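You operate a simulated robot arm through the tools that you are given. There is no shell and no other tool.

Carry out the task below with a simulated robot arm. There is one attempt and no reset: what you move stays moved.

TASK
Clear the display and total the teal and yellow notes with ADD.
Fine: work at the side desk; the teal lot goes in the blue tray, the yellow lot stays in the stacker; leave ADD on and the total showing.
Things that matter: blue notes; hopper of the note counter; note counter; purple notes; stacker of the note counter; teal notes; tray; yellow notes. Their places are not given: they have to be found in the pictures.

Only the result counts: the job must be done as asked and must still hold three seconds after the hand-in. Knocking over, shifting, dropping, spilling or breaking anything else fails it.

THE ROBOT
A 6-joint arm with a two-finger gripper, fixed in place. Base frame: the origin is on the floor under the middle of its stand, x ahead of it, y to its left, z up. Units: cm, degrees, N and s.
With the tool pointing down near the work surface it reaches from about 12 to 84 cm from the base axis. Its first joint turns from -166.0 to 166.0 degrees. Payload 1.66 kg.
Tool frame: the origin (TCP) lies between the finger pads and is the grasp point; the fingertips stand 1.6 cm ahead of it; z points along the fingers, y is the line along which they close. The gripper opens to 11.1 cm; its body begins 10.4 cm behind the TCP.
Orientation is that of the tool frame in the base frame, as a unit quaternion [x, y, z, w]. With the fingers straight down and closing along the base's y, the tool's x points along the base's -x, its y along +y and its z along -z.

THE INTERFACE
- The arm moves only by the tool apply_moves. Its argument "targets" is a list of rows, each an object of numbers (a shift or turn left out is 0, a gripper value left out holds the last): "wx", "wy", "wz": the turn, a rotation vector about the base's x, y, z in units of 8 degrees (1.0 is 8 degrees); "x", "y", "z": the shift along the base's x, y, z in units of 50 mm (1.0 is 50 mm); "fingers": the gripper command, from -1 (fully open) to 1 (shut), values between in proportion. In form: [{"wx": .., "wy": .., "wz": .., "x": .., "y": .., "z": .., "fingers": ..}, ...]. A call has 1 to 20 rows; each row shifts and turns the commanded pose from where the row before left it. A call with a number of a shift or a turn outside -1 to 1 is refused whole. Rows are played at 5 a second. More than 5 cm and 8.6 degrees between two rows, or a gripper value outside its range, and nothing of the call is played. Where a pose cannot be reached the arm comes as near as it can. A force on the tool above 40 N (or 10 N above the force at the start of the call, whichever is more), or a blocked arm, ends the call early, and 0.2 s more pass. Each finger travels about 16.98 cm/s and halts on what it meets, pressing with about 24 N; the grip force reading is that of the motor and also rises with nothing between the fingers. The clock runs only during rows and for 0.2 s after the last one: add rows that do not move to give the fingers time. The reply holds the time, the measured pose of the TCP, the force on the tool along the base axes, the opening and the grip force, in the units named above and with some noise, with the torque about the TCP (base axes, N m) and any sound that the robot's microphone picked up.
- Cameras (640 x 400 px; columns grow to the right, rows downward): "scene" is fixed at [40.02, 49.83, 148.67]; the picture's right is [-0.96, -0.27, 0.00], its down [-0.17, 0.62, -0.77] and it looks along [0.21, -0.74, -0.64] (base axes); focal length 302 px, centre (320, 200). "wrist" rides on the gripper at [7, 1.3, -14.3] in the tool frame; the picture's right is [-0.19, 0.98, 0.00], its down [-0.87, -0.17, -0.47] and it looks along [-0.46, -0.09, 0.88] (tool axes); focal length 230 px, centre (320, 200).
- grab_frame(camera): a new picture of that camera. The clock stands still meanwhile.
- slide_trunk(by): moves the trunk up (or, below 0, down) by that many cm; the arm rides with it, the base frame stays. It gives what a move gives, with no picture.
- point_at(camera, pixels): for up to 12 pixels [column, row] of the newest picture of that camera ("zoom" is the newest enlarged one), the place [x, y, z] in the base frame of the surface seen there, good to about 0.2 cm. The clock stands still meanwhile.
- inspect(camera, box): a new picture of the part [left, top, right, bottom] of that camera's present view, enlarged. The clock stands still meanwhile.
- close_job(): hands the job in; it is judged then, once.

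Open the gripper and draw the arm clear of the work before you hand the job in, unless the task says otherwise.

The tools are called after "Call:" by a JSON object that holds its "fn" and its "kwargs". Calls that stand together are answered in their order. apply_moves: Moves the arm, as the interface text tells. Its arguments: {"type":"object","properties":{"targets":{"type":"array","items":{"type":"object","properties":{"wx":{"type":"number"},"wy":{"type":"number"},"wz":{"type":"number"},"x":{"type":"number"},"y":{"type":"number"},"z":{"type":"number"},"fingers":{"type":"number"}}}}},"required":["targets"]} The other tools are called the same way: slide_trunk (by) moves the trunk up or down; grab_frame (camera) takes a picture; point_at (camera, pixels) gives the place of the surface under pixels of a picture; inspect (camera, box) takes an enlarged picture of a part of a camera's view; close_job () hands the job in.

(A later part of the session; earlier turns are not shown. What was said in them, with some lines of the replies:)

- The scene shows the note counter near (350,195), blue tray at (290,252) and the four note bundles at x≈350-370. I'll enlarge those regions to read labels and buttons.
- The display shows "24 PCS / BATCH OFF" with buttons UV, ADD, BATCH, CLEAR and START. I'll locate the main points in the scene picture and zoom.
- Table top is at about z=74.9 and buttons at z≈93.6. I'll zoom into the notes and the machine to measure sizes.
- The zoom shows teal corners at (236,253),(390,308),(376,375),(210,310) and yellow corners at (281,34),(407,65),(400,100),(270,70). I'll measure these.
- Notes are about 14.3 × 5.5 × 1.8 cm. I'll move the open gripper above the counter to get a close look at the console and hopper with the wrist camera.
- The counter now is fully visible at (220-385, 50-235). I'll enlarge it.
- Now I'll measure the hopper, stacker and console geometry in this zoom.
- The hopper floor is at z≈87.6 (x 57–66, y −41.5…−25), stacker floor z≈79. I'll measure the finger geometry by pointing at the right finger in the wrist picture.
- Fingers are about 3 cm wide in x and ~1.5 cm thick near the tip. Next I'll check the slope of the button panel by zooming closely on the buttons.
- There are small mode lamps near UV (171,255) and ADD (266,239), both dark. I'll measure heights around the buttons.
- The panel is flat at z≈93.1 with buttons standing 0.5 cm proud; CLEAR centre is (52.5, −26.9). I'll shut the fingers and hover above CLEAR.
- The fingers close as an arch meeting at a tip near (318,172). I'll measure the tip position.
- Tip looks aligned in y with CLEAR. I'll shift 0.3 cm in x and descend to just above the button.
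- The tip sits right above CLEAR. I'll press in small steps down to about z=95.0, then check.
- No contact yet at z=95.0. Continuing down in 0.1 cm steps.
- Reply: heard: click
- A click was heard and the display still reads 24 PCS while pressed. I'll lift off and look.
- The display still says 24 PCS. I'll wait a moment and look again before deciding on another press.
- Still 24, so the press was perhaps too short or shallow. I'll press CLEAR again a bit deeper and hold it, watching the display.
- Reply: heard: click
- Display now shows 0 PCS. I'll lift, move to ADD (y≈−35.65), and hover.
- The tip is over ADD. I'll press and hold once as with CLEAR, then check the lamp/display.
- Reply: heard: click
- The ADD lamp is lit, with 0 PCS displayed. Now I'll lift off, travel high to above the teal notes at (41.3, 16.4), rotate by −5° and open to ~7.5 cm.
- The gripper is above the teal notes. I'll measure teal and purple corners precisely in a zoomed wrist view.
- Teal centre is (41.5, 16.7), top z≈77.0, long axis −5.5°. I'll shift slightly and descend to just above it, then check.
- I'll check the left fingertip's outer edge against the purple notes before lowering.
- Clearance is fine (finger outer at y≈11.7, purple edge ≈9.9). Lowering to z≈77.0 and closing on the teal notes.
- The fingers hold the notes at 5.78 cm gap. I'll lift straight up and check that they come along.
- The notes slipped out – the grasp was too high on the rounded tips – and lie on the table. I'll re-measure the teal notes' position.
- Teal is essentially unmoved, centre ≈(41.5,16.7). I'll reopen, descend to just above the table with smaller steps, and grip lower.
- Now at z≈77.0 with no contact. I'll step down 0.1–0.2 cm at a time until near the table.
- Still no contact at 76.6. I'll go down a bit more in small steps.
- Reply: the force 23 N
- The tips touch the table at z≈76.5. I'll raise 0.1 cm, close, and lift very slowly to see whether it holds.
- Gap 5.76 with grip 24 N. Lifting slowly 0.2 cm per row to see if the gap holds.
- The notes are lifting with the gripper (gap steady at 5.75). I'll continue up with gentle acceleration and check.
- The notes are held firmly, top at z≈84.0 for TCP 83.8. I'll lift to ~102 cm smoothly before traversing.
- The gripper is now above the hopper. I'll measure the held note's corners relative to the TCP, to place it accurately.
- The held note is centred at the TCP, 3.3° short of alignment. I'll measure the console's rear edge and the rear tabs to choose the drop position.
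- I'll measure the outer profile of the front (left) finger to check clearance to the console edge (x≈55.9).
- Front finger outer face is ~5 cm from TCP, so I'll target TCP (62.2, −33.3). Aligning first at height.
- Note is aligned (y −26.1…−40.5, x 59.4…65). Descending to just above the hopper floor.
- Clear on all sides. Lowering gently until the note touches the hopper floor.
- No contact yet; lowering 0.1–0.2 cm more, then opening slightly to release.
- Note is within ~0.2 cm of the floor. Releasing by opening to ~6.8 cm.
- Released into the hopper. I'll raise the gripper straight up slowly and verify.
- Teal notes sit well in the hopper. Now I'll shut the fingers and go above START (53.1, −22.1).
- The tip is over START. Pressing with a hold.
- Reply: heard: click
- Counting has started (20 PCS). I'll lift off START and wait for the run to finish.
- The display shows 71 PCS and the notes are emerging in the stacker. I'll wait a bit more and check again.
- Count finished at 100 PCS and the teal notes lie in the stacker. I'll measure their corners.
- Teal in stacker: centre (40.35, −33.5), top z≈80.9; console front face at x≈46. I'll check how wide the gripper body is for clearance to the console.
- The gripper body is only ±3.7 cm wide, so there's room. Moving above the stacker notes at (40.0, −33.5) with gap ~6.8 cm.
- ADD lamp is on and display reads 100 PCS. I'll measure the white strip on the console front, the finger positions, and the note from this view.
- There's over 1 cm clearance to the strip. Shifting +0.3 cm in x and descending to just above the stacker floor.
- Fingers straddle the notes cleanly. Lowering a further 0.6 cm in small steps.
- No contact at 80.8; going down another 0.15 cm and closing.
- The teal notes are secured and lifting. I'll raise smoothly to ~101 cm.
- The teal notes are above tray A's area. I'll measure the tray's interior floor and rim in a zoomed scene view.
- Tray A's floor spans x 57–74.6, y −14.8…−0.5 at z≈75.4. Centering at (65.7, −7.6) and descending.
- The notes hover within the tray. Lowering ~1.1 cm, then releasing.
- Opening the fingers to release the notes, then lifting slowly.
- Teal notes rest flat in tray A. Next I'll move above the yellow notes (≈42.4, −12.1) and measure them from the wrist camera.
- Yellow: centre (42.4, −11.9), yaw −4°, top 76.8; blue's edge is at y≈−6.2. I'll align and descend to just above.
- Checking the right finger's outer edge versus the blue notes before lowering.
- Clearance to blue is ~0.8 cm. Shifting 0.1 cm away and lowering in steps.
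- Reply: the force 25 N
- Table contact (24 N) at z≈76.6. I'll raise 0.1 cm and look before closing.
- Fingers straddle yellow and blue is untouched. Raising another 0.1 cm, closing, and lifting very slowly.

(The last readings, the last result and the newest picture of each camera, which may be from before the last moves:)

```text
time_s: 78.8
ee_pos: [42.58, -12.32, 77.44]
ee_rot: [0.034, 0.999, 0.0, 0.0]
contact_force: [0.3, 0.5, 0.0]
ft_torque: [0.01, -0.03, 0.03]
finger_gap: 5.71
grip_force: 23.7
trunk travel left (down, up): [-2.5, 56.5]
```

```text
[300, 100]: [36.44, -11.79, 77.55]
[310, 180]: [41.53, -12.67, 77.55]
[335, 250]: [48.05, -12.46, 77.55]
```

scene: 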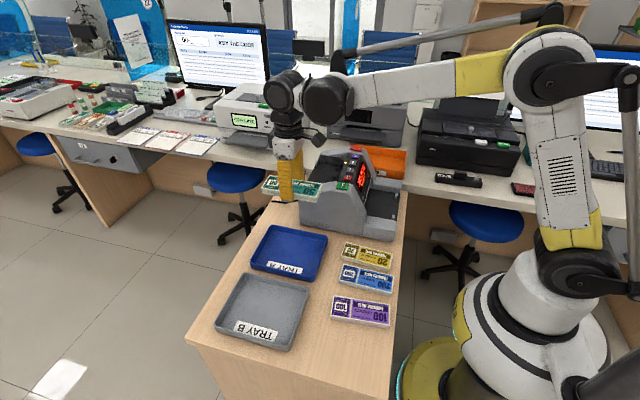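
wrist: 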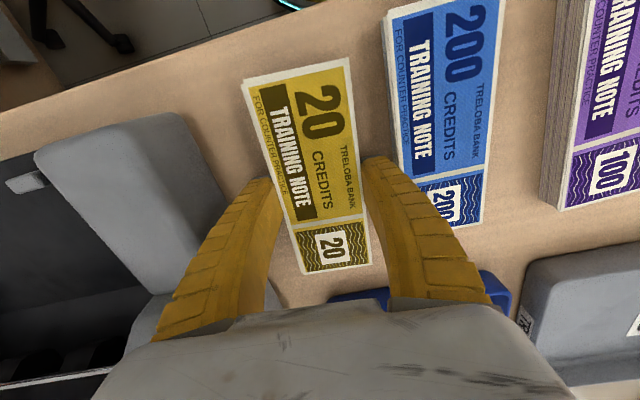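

Yellow is held (top rose to 77.55). Lifting smoothly to ~102 cm, then traversing with a −86° turn to above the hopper.

Call:
{"fn": "apply_moves", "kwargs": {"targets": [{"z": 0.08}, {"z": 0.18}, {"z": 0.3}, {"z": 0.45}, {"z": 0.55}, {"z": 0.6}, {"z": 0.6}, {"z": 0.6}, {"z": 0.55}, {"z": 0.45}, {"z": 0.3}, {"z": 0.18}, {"z": 0.08}, {}]}}

Call:
{"fn": "apply_moves", "kwargs": {"targets": [{"x": 0.1, "y": -0.11, "wz": -0.5}, {"x": 0.18, "y": -0.19, "wz": -0.57}, {"x": 0.215, "y": -0.235, "wz": -0.57}, {"x": 0.215, "y": -0.235, "wz": -0.57}, {"x": 0.215, "y": -0.235, "wz": -0.57}, {"x": 0.215, "y": -0.235, "wz": -0.57}, {"x": 0.215, "y": -0.235, "wz": -0.57}, {"x": 0.215, "y": -0.235, "wz": -0.57}, {"x": 0.215, "y": -0.235, "wz": -0.57}, {"x": 0.215, "y": -0.235, "wz": -0.57}, {"x": 0.215, "y": -0.235, "wz": -0.57}, {"x": 0.215, "y": -0.235, "wz": -0.57}, {"x": 0.215, "y": -0.235, "wz": -0.57}, {"x": 0.215, "y": -0.235, "wz": -0.57}, {"x": 0.215, "y": -0.235, "wz": -0.57}, {"x": 0.215, "y": -0.235, "wz": -0.57}, {"x": 0.215, "y": -0.235, "wz": -0.57}, {"x": 0.215, "y": -0.235, "wz": -0.57}, {"x": 0.2, "y": -0.2, "wz": -0.57}, {}]}}

Call:
{"fn": "grab_frame", "kwargs": {"camera": "wrist"}}

Call:
{"fn": "point_at", "kwargs": {"camera": "wrist", "pixels": [[247, 87], [345, 63], [368, 262], [303, 272]]}}

Call:
{"fn": "grab_frame", "kwargs": {"camera": "scene"}}

```text
time_s: 81.8
ee_pos: [42.47, -12.26, 102.12]
ee_rot: [0.035, 0.999, 0.0, 0.0]
contact_force: [-0.2, -0.8, -0.4]
ft_torque: [0.02, -0.01, -0.01]
finger_gap: 5.69
grip_force: 23.5
trunk travel left (down, up): [-2.5, 56.5]
```

```text
time_s: 86.0
ee_pos: [62.31, -33.85, 101.94]
ee_rot: [0.708, 0.706, 0.0, -0.001]
contact_force: [-0.4, -0.4, -0.3]
ft_torque: [0.04, -0.01, -0.03]
finger_gap: 5.74
grip_force: 23.5
trunk travel left (down, up): [-2.5, 56.5]
```

```text
taken
```

wrist: 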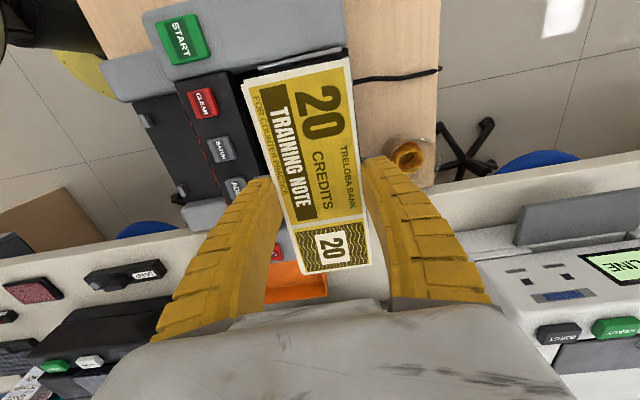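

```text
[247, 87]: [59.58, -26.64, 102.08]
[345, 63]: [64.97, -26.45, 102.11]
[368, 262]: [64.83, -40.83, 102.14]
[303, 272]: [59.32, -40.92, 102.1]
```

```text
taken
```

scene: 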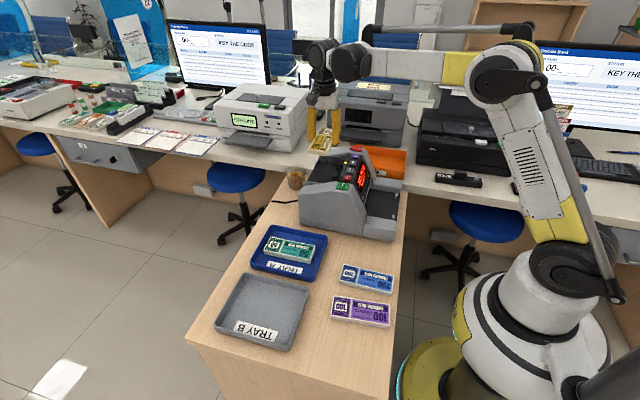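

Yellow is centred at (62.2, −33.7) with <1° error. Small correction (+0.4 cm y, +0.8°), then descend into the hopper.

Call:
{"fn": "apply_moves", "kwargs": {"targets": [{"y": 0.08, "wz": 0.1}, {"z": -0.3}, {"z": -0.5}, {"z": -0.55}, {"z": -0.5}, {"z": -0.35}, {"z": -0.15}, {}]}}

Call:
{"fn": "grab_frame", "kwargs": {"camera": "wrist"}}

Call:
{"fn": "inspect", "kwargs": {"camera": "scene", "box": [280, 130, 380, 230]}}

```text
time_s: 87.8
ee_pos: [62.2, -33.36, 90.14]
ee_rot: [0.703, 0.712, 0.0, 0.0]
contact_force: [0.0, -1.1, -0.9]
ft_torque: [-0.03, 0.01, -0.02]
finger_gap: 5.72
grip_force: 23.8
trunk travel left (down, up): [-2.5, 56.5]
```

```text
taken
```

wrist: 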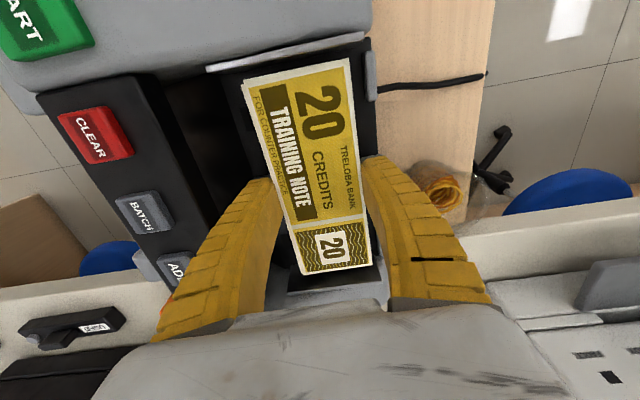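

```text
4.00 times, centred on (330, 180) of scene
```

zoom: 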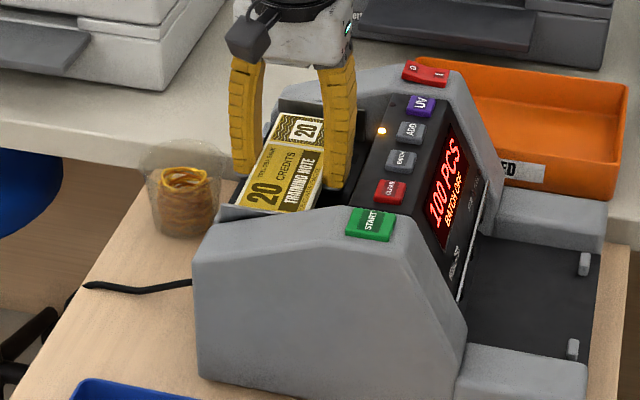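

Display still 100 PCS with ADD on. Lowering the last 0.8 cm, releasing, and lifting away.

Call:
{"fn": "apply_moves", "kwargs": {"targets": [{"z": -0.06}, {"z": -0.05}, {"z": -0.04}, {"z": -0.02}, {}, {"fingers": -0.2}, {}, {}, {}]}}

Call:
{"fn": "apply_moves", "kwargs": {"targets": [{"z": 0.1}, {"z": 0.3}, {"z": 0.5}, {"z": 0.7}, {"z": 0.7}, {"z": 0.3}, {}]}}

Call:
{"fn": "inspect", "kwargs": {"camera": "scene", "box": [280, 130, 380, 230]}}

Call:
{"fn": "grab_frame", "kwargs": {"camera": "wrist"}}

```text
time_s: 89.8
ee_pos: [62.24, -33.45, 89.37]
ee_rot: [0.703, 0.711, 0.0, 0.001]
contact_force: [-0.3, 0.2, -0.7]
ft_torque: [-0.03, 0.0, -0.03]
finger_gap: 6.85
grip_force: 1.3
trunk travel left (down, up): [-2.5, 56.5]
```

```text
time_s: 91.4
ee_pos: [62.21, -33.29, 102.41]
ee_rot: [0.703, 0.711, 0.0, 0.0]
contact_force: [-0.1, -0.2, 0.1]
ft_torque: [0.0, -0.01, -0.01]
finger_gap: 6.85
grip_force: 1.9
trunk travel left (down, up): [-2.5, 56.5]
```

```text
4.00 times, centred on (330, 180) of scene
```

zoom: 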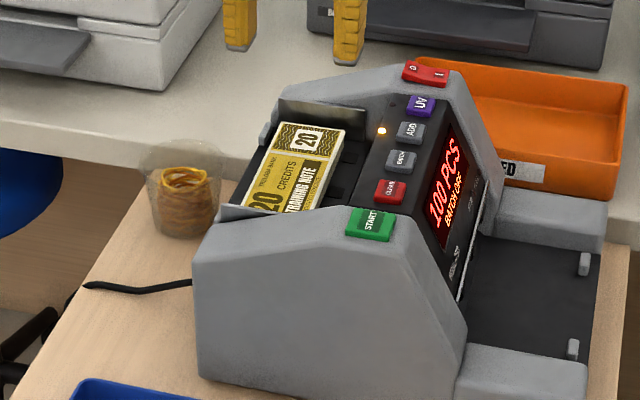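

```text
taken
```

wrist: 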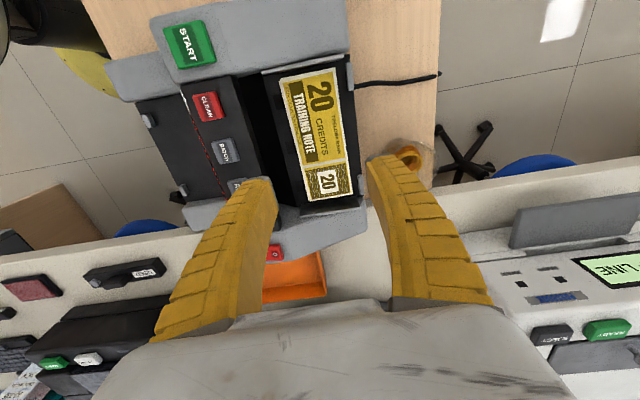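

Yellow is properly in the hopper and the display shows 100 PCS. Now back over START with shut fingers, same path as before.

Call:
{"fn": "apply_moves", "kwargs": {"targets": [{"fingers": 1, "x": -0.6, "y": 0.74}, {"x": -0.61, "y": 0.75}, {"x": -0.61, "y": 0.75}, {}, {"z": -0.6}, {"z": -0.6}, {}]}}

Call:
{"fn": "inspect", "kwargs": {"camera": "scene", "box": [280, 130, 380, 230]}}

```text
time_s: 93.0
ee_pos: [53.22, -22.22, 96.38]
ee_rot: [0.703, 0.712, 0.0, 0.0]
contact_force: [0.1, 0.0, 0.6]
ft_torque: [-0.02, 0.02, -0.01]
finger_gap: 0.01
grip_force: 23.9
trunk travel left (down, up): [-2.5, 56.5]
```

```text
4.00 times, centred on (330, 180) of scene
```

zoom: 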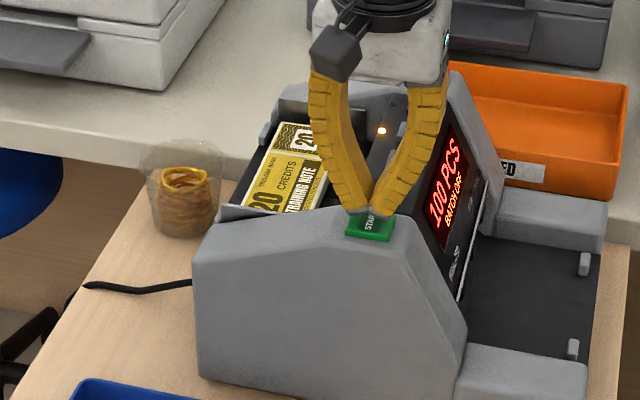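

The tip is over START again. Pressing with a hold to about z=94.7.

Call:
{"fn": "apply_moves", "kwargs": {"targets": [{"y": 0.03, "z": -0.18}, {"z": -0.06}, {"z": -0.04}, {"z": -0.03}, {"z": -0.02}, {}, {}, {}]}}

Call:
{"fn": "inspect", "kwargs": {"camera": "scene", "box": [300, 130, 420, 230]}}

```text
time_s: 94.8
ee_pos: [53.18, -21.97, 94.83]
ee_rot: [0.703, 0.711, 0.0, 0.001]
contact_force: [0.6, 0.4, 2.4]
ft_torque: [0.01, -0.01, -0.04]
finger_gap: 0.58
grip_force: 28.6
trunk travel left (down, up): [-2.5, 56.5]
heard: click
```

```text
4.00 times, centred on (360, 180) of scene
```

zoom: 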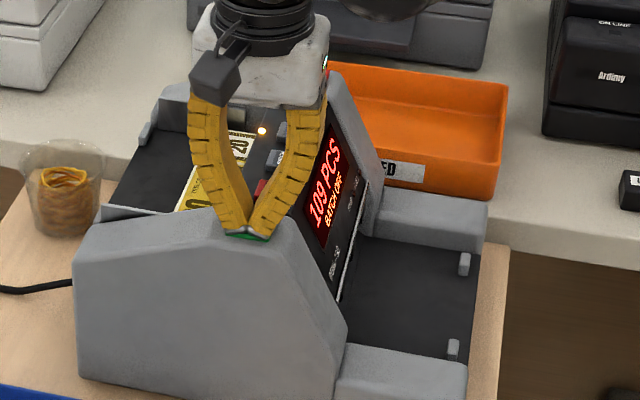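

Counting continues from 100 (109 now). I'll lift straight off and wait for completion.

Call:
{"fn": "apply_moves", "kwargs": {"targets": [{"z": 0.3}, {"z": 0.6}, {"z": 0.8}, {"z": 0.8}, {}, {}, {}, {}, {}, {}, {}, {}, {}, {}, {}, {}, {}, {}, {}, {}]}}

Call:
{"fn": "apply_moves", "kwargs": {"targets": [{}, {}, {}, {}, {}, {}, {}, {}, {}, {}]}}

Call:
{"fn": "inspect", "kwargs": {"camera": "scene", "box": [300, 130, 420, 230]}}

```text
time_s: 99.0
ee_pos: [53.21, -21.89, 107.31]
ee_rot: [0.703, 0.711, 0.0, 0.001]
contact_force: [0.7, -0.4, -0.2]
ft_torque: [-0.01, 0.02, 0.03]
finger_gap: 0.0
grip_force: 28.6
trunk travel left (down, up): [-2.5, 56.5]
```

```text
time_s: 101.2
ee_pos: [53.16, -21.86, 107.21]
ee_rot: [0.703, 0.711, -0.001, 0.0]
contact_force: [-0.4, 0.3, 0.0]
ft_torque: [-0.01, 0.0, 0.01]
finger_gap: 0.01
grip_force: 28.9
trunk travel left (down, up): [-2.5, 56.5]
```

```text
4.00 times, centred on (360, 180) of scene
```

zoom: 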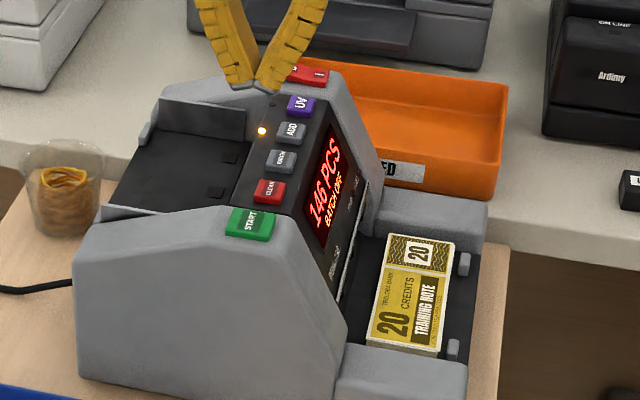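

Display reads 146 PCS with ADD lit, hopper empty, yellow in the stacker. I'll open the gripper, retreat up and back toward the start pose, then verify that everything is stable.

Call:
{"fn": "apply_moves", "kwargs": {"targets": [{"z": 0.8, "fingers": -1}, {"z": 0.8}, {"x": -0.8}, {"x": -0.9}, {"x": -0.9}, {"x": -0.9}, {"x": -0.9}, {}, {}, {}]}}

Call:
{"fn": "grab_frame", "kwargs": {"camera": "scene"}}

Call:
{"fn": "grab_frame", "kwargs": {"camera": "wrist"}}

Call:
{"fn": "inspect", "kwargs": {"camera": "scene", "box": [310, 130, 410, 230]}}

```text
time_s: 103.4
ee_pos: [32.99, -23.4, 115.8]
ee_rot: [0.703, 0.712, 0.0, -0.001]
contact_force: [0.0, -0.7, 0.6]
ft_torque: [-0.01, 0.01, 0.01]
finger_gap: 11.09
grip_force: 0.2
trunk travel left (down, up): [-2.5, 56.5]
```

```text
taken
```

scene: 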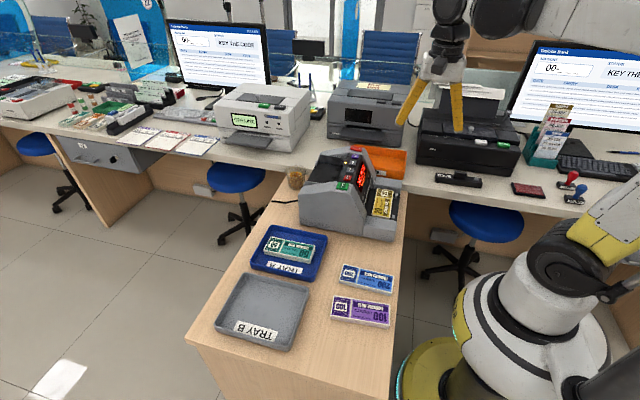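

```text
taken
```

wrist: 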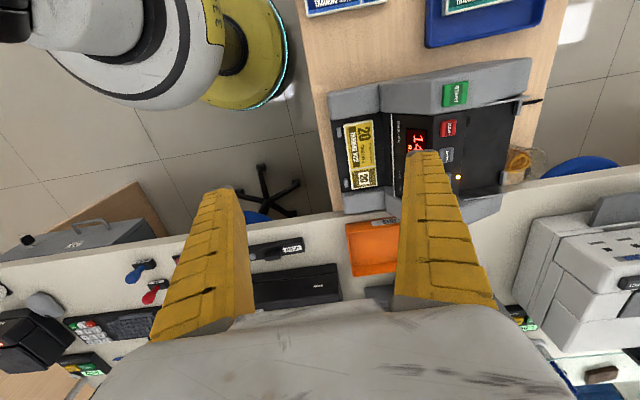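

```text
4.00 times, centred on (360, 180) of scene
```

zoom: 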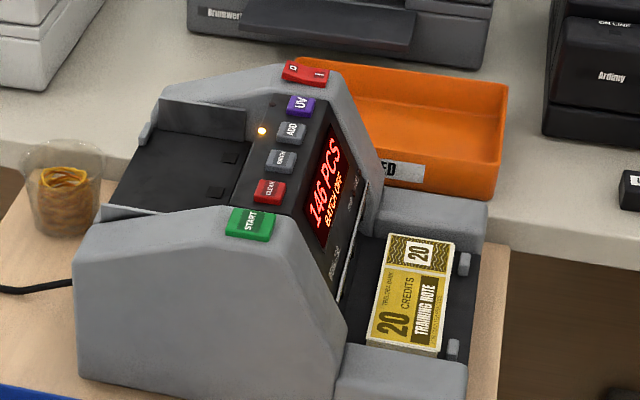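

The display holds at 146 PCS with the ADD lamp on, yellow is in the stacker, teal in tray A, blue and purple notes are in place, and the arm is clear with the gripper open. Handing in.

Call:
{"fn": "close_job", "kwargs": {}}

```text
The job is handed in.
```

The job is handed in: the teal and yellow notes were totalled with ADD, and the counter shows 146 PCS with the ADD lamp on. The verdict hasn't come back; I last saw everything steady just before the hand-in.

- **Display:** it was cleared from 24 to 0 before counting. The first, short press of CLEAR did nothing; holding it down did. The teal notes then counted 100 and the yellow notes added 46.
- **Teal notes:** they lie flat in the blue tray (tray A). My first grip on them slipped, but they stayed where they were and the second grip held.
- **Yellow notes:** they are in the stacker, and the hopper is empty.
- **Everything else:** the blue and purple notes look unmoved, and the arm is clear with the gripper open.
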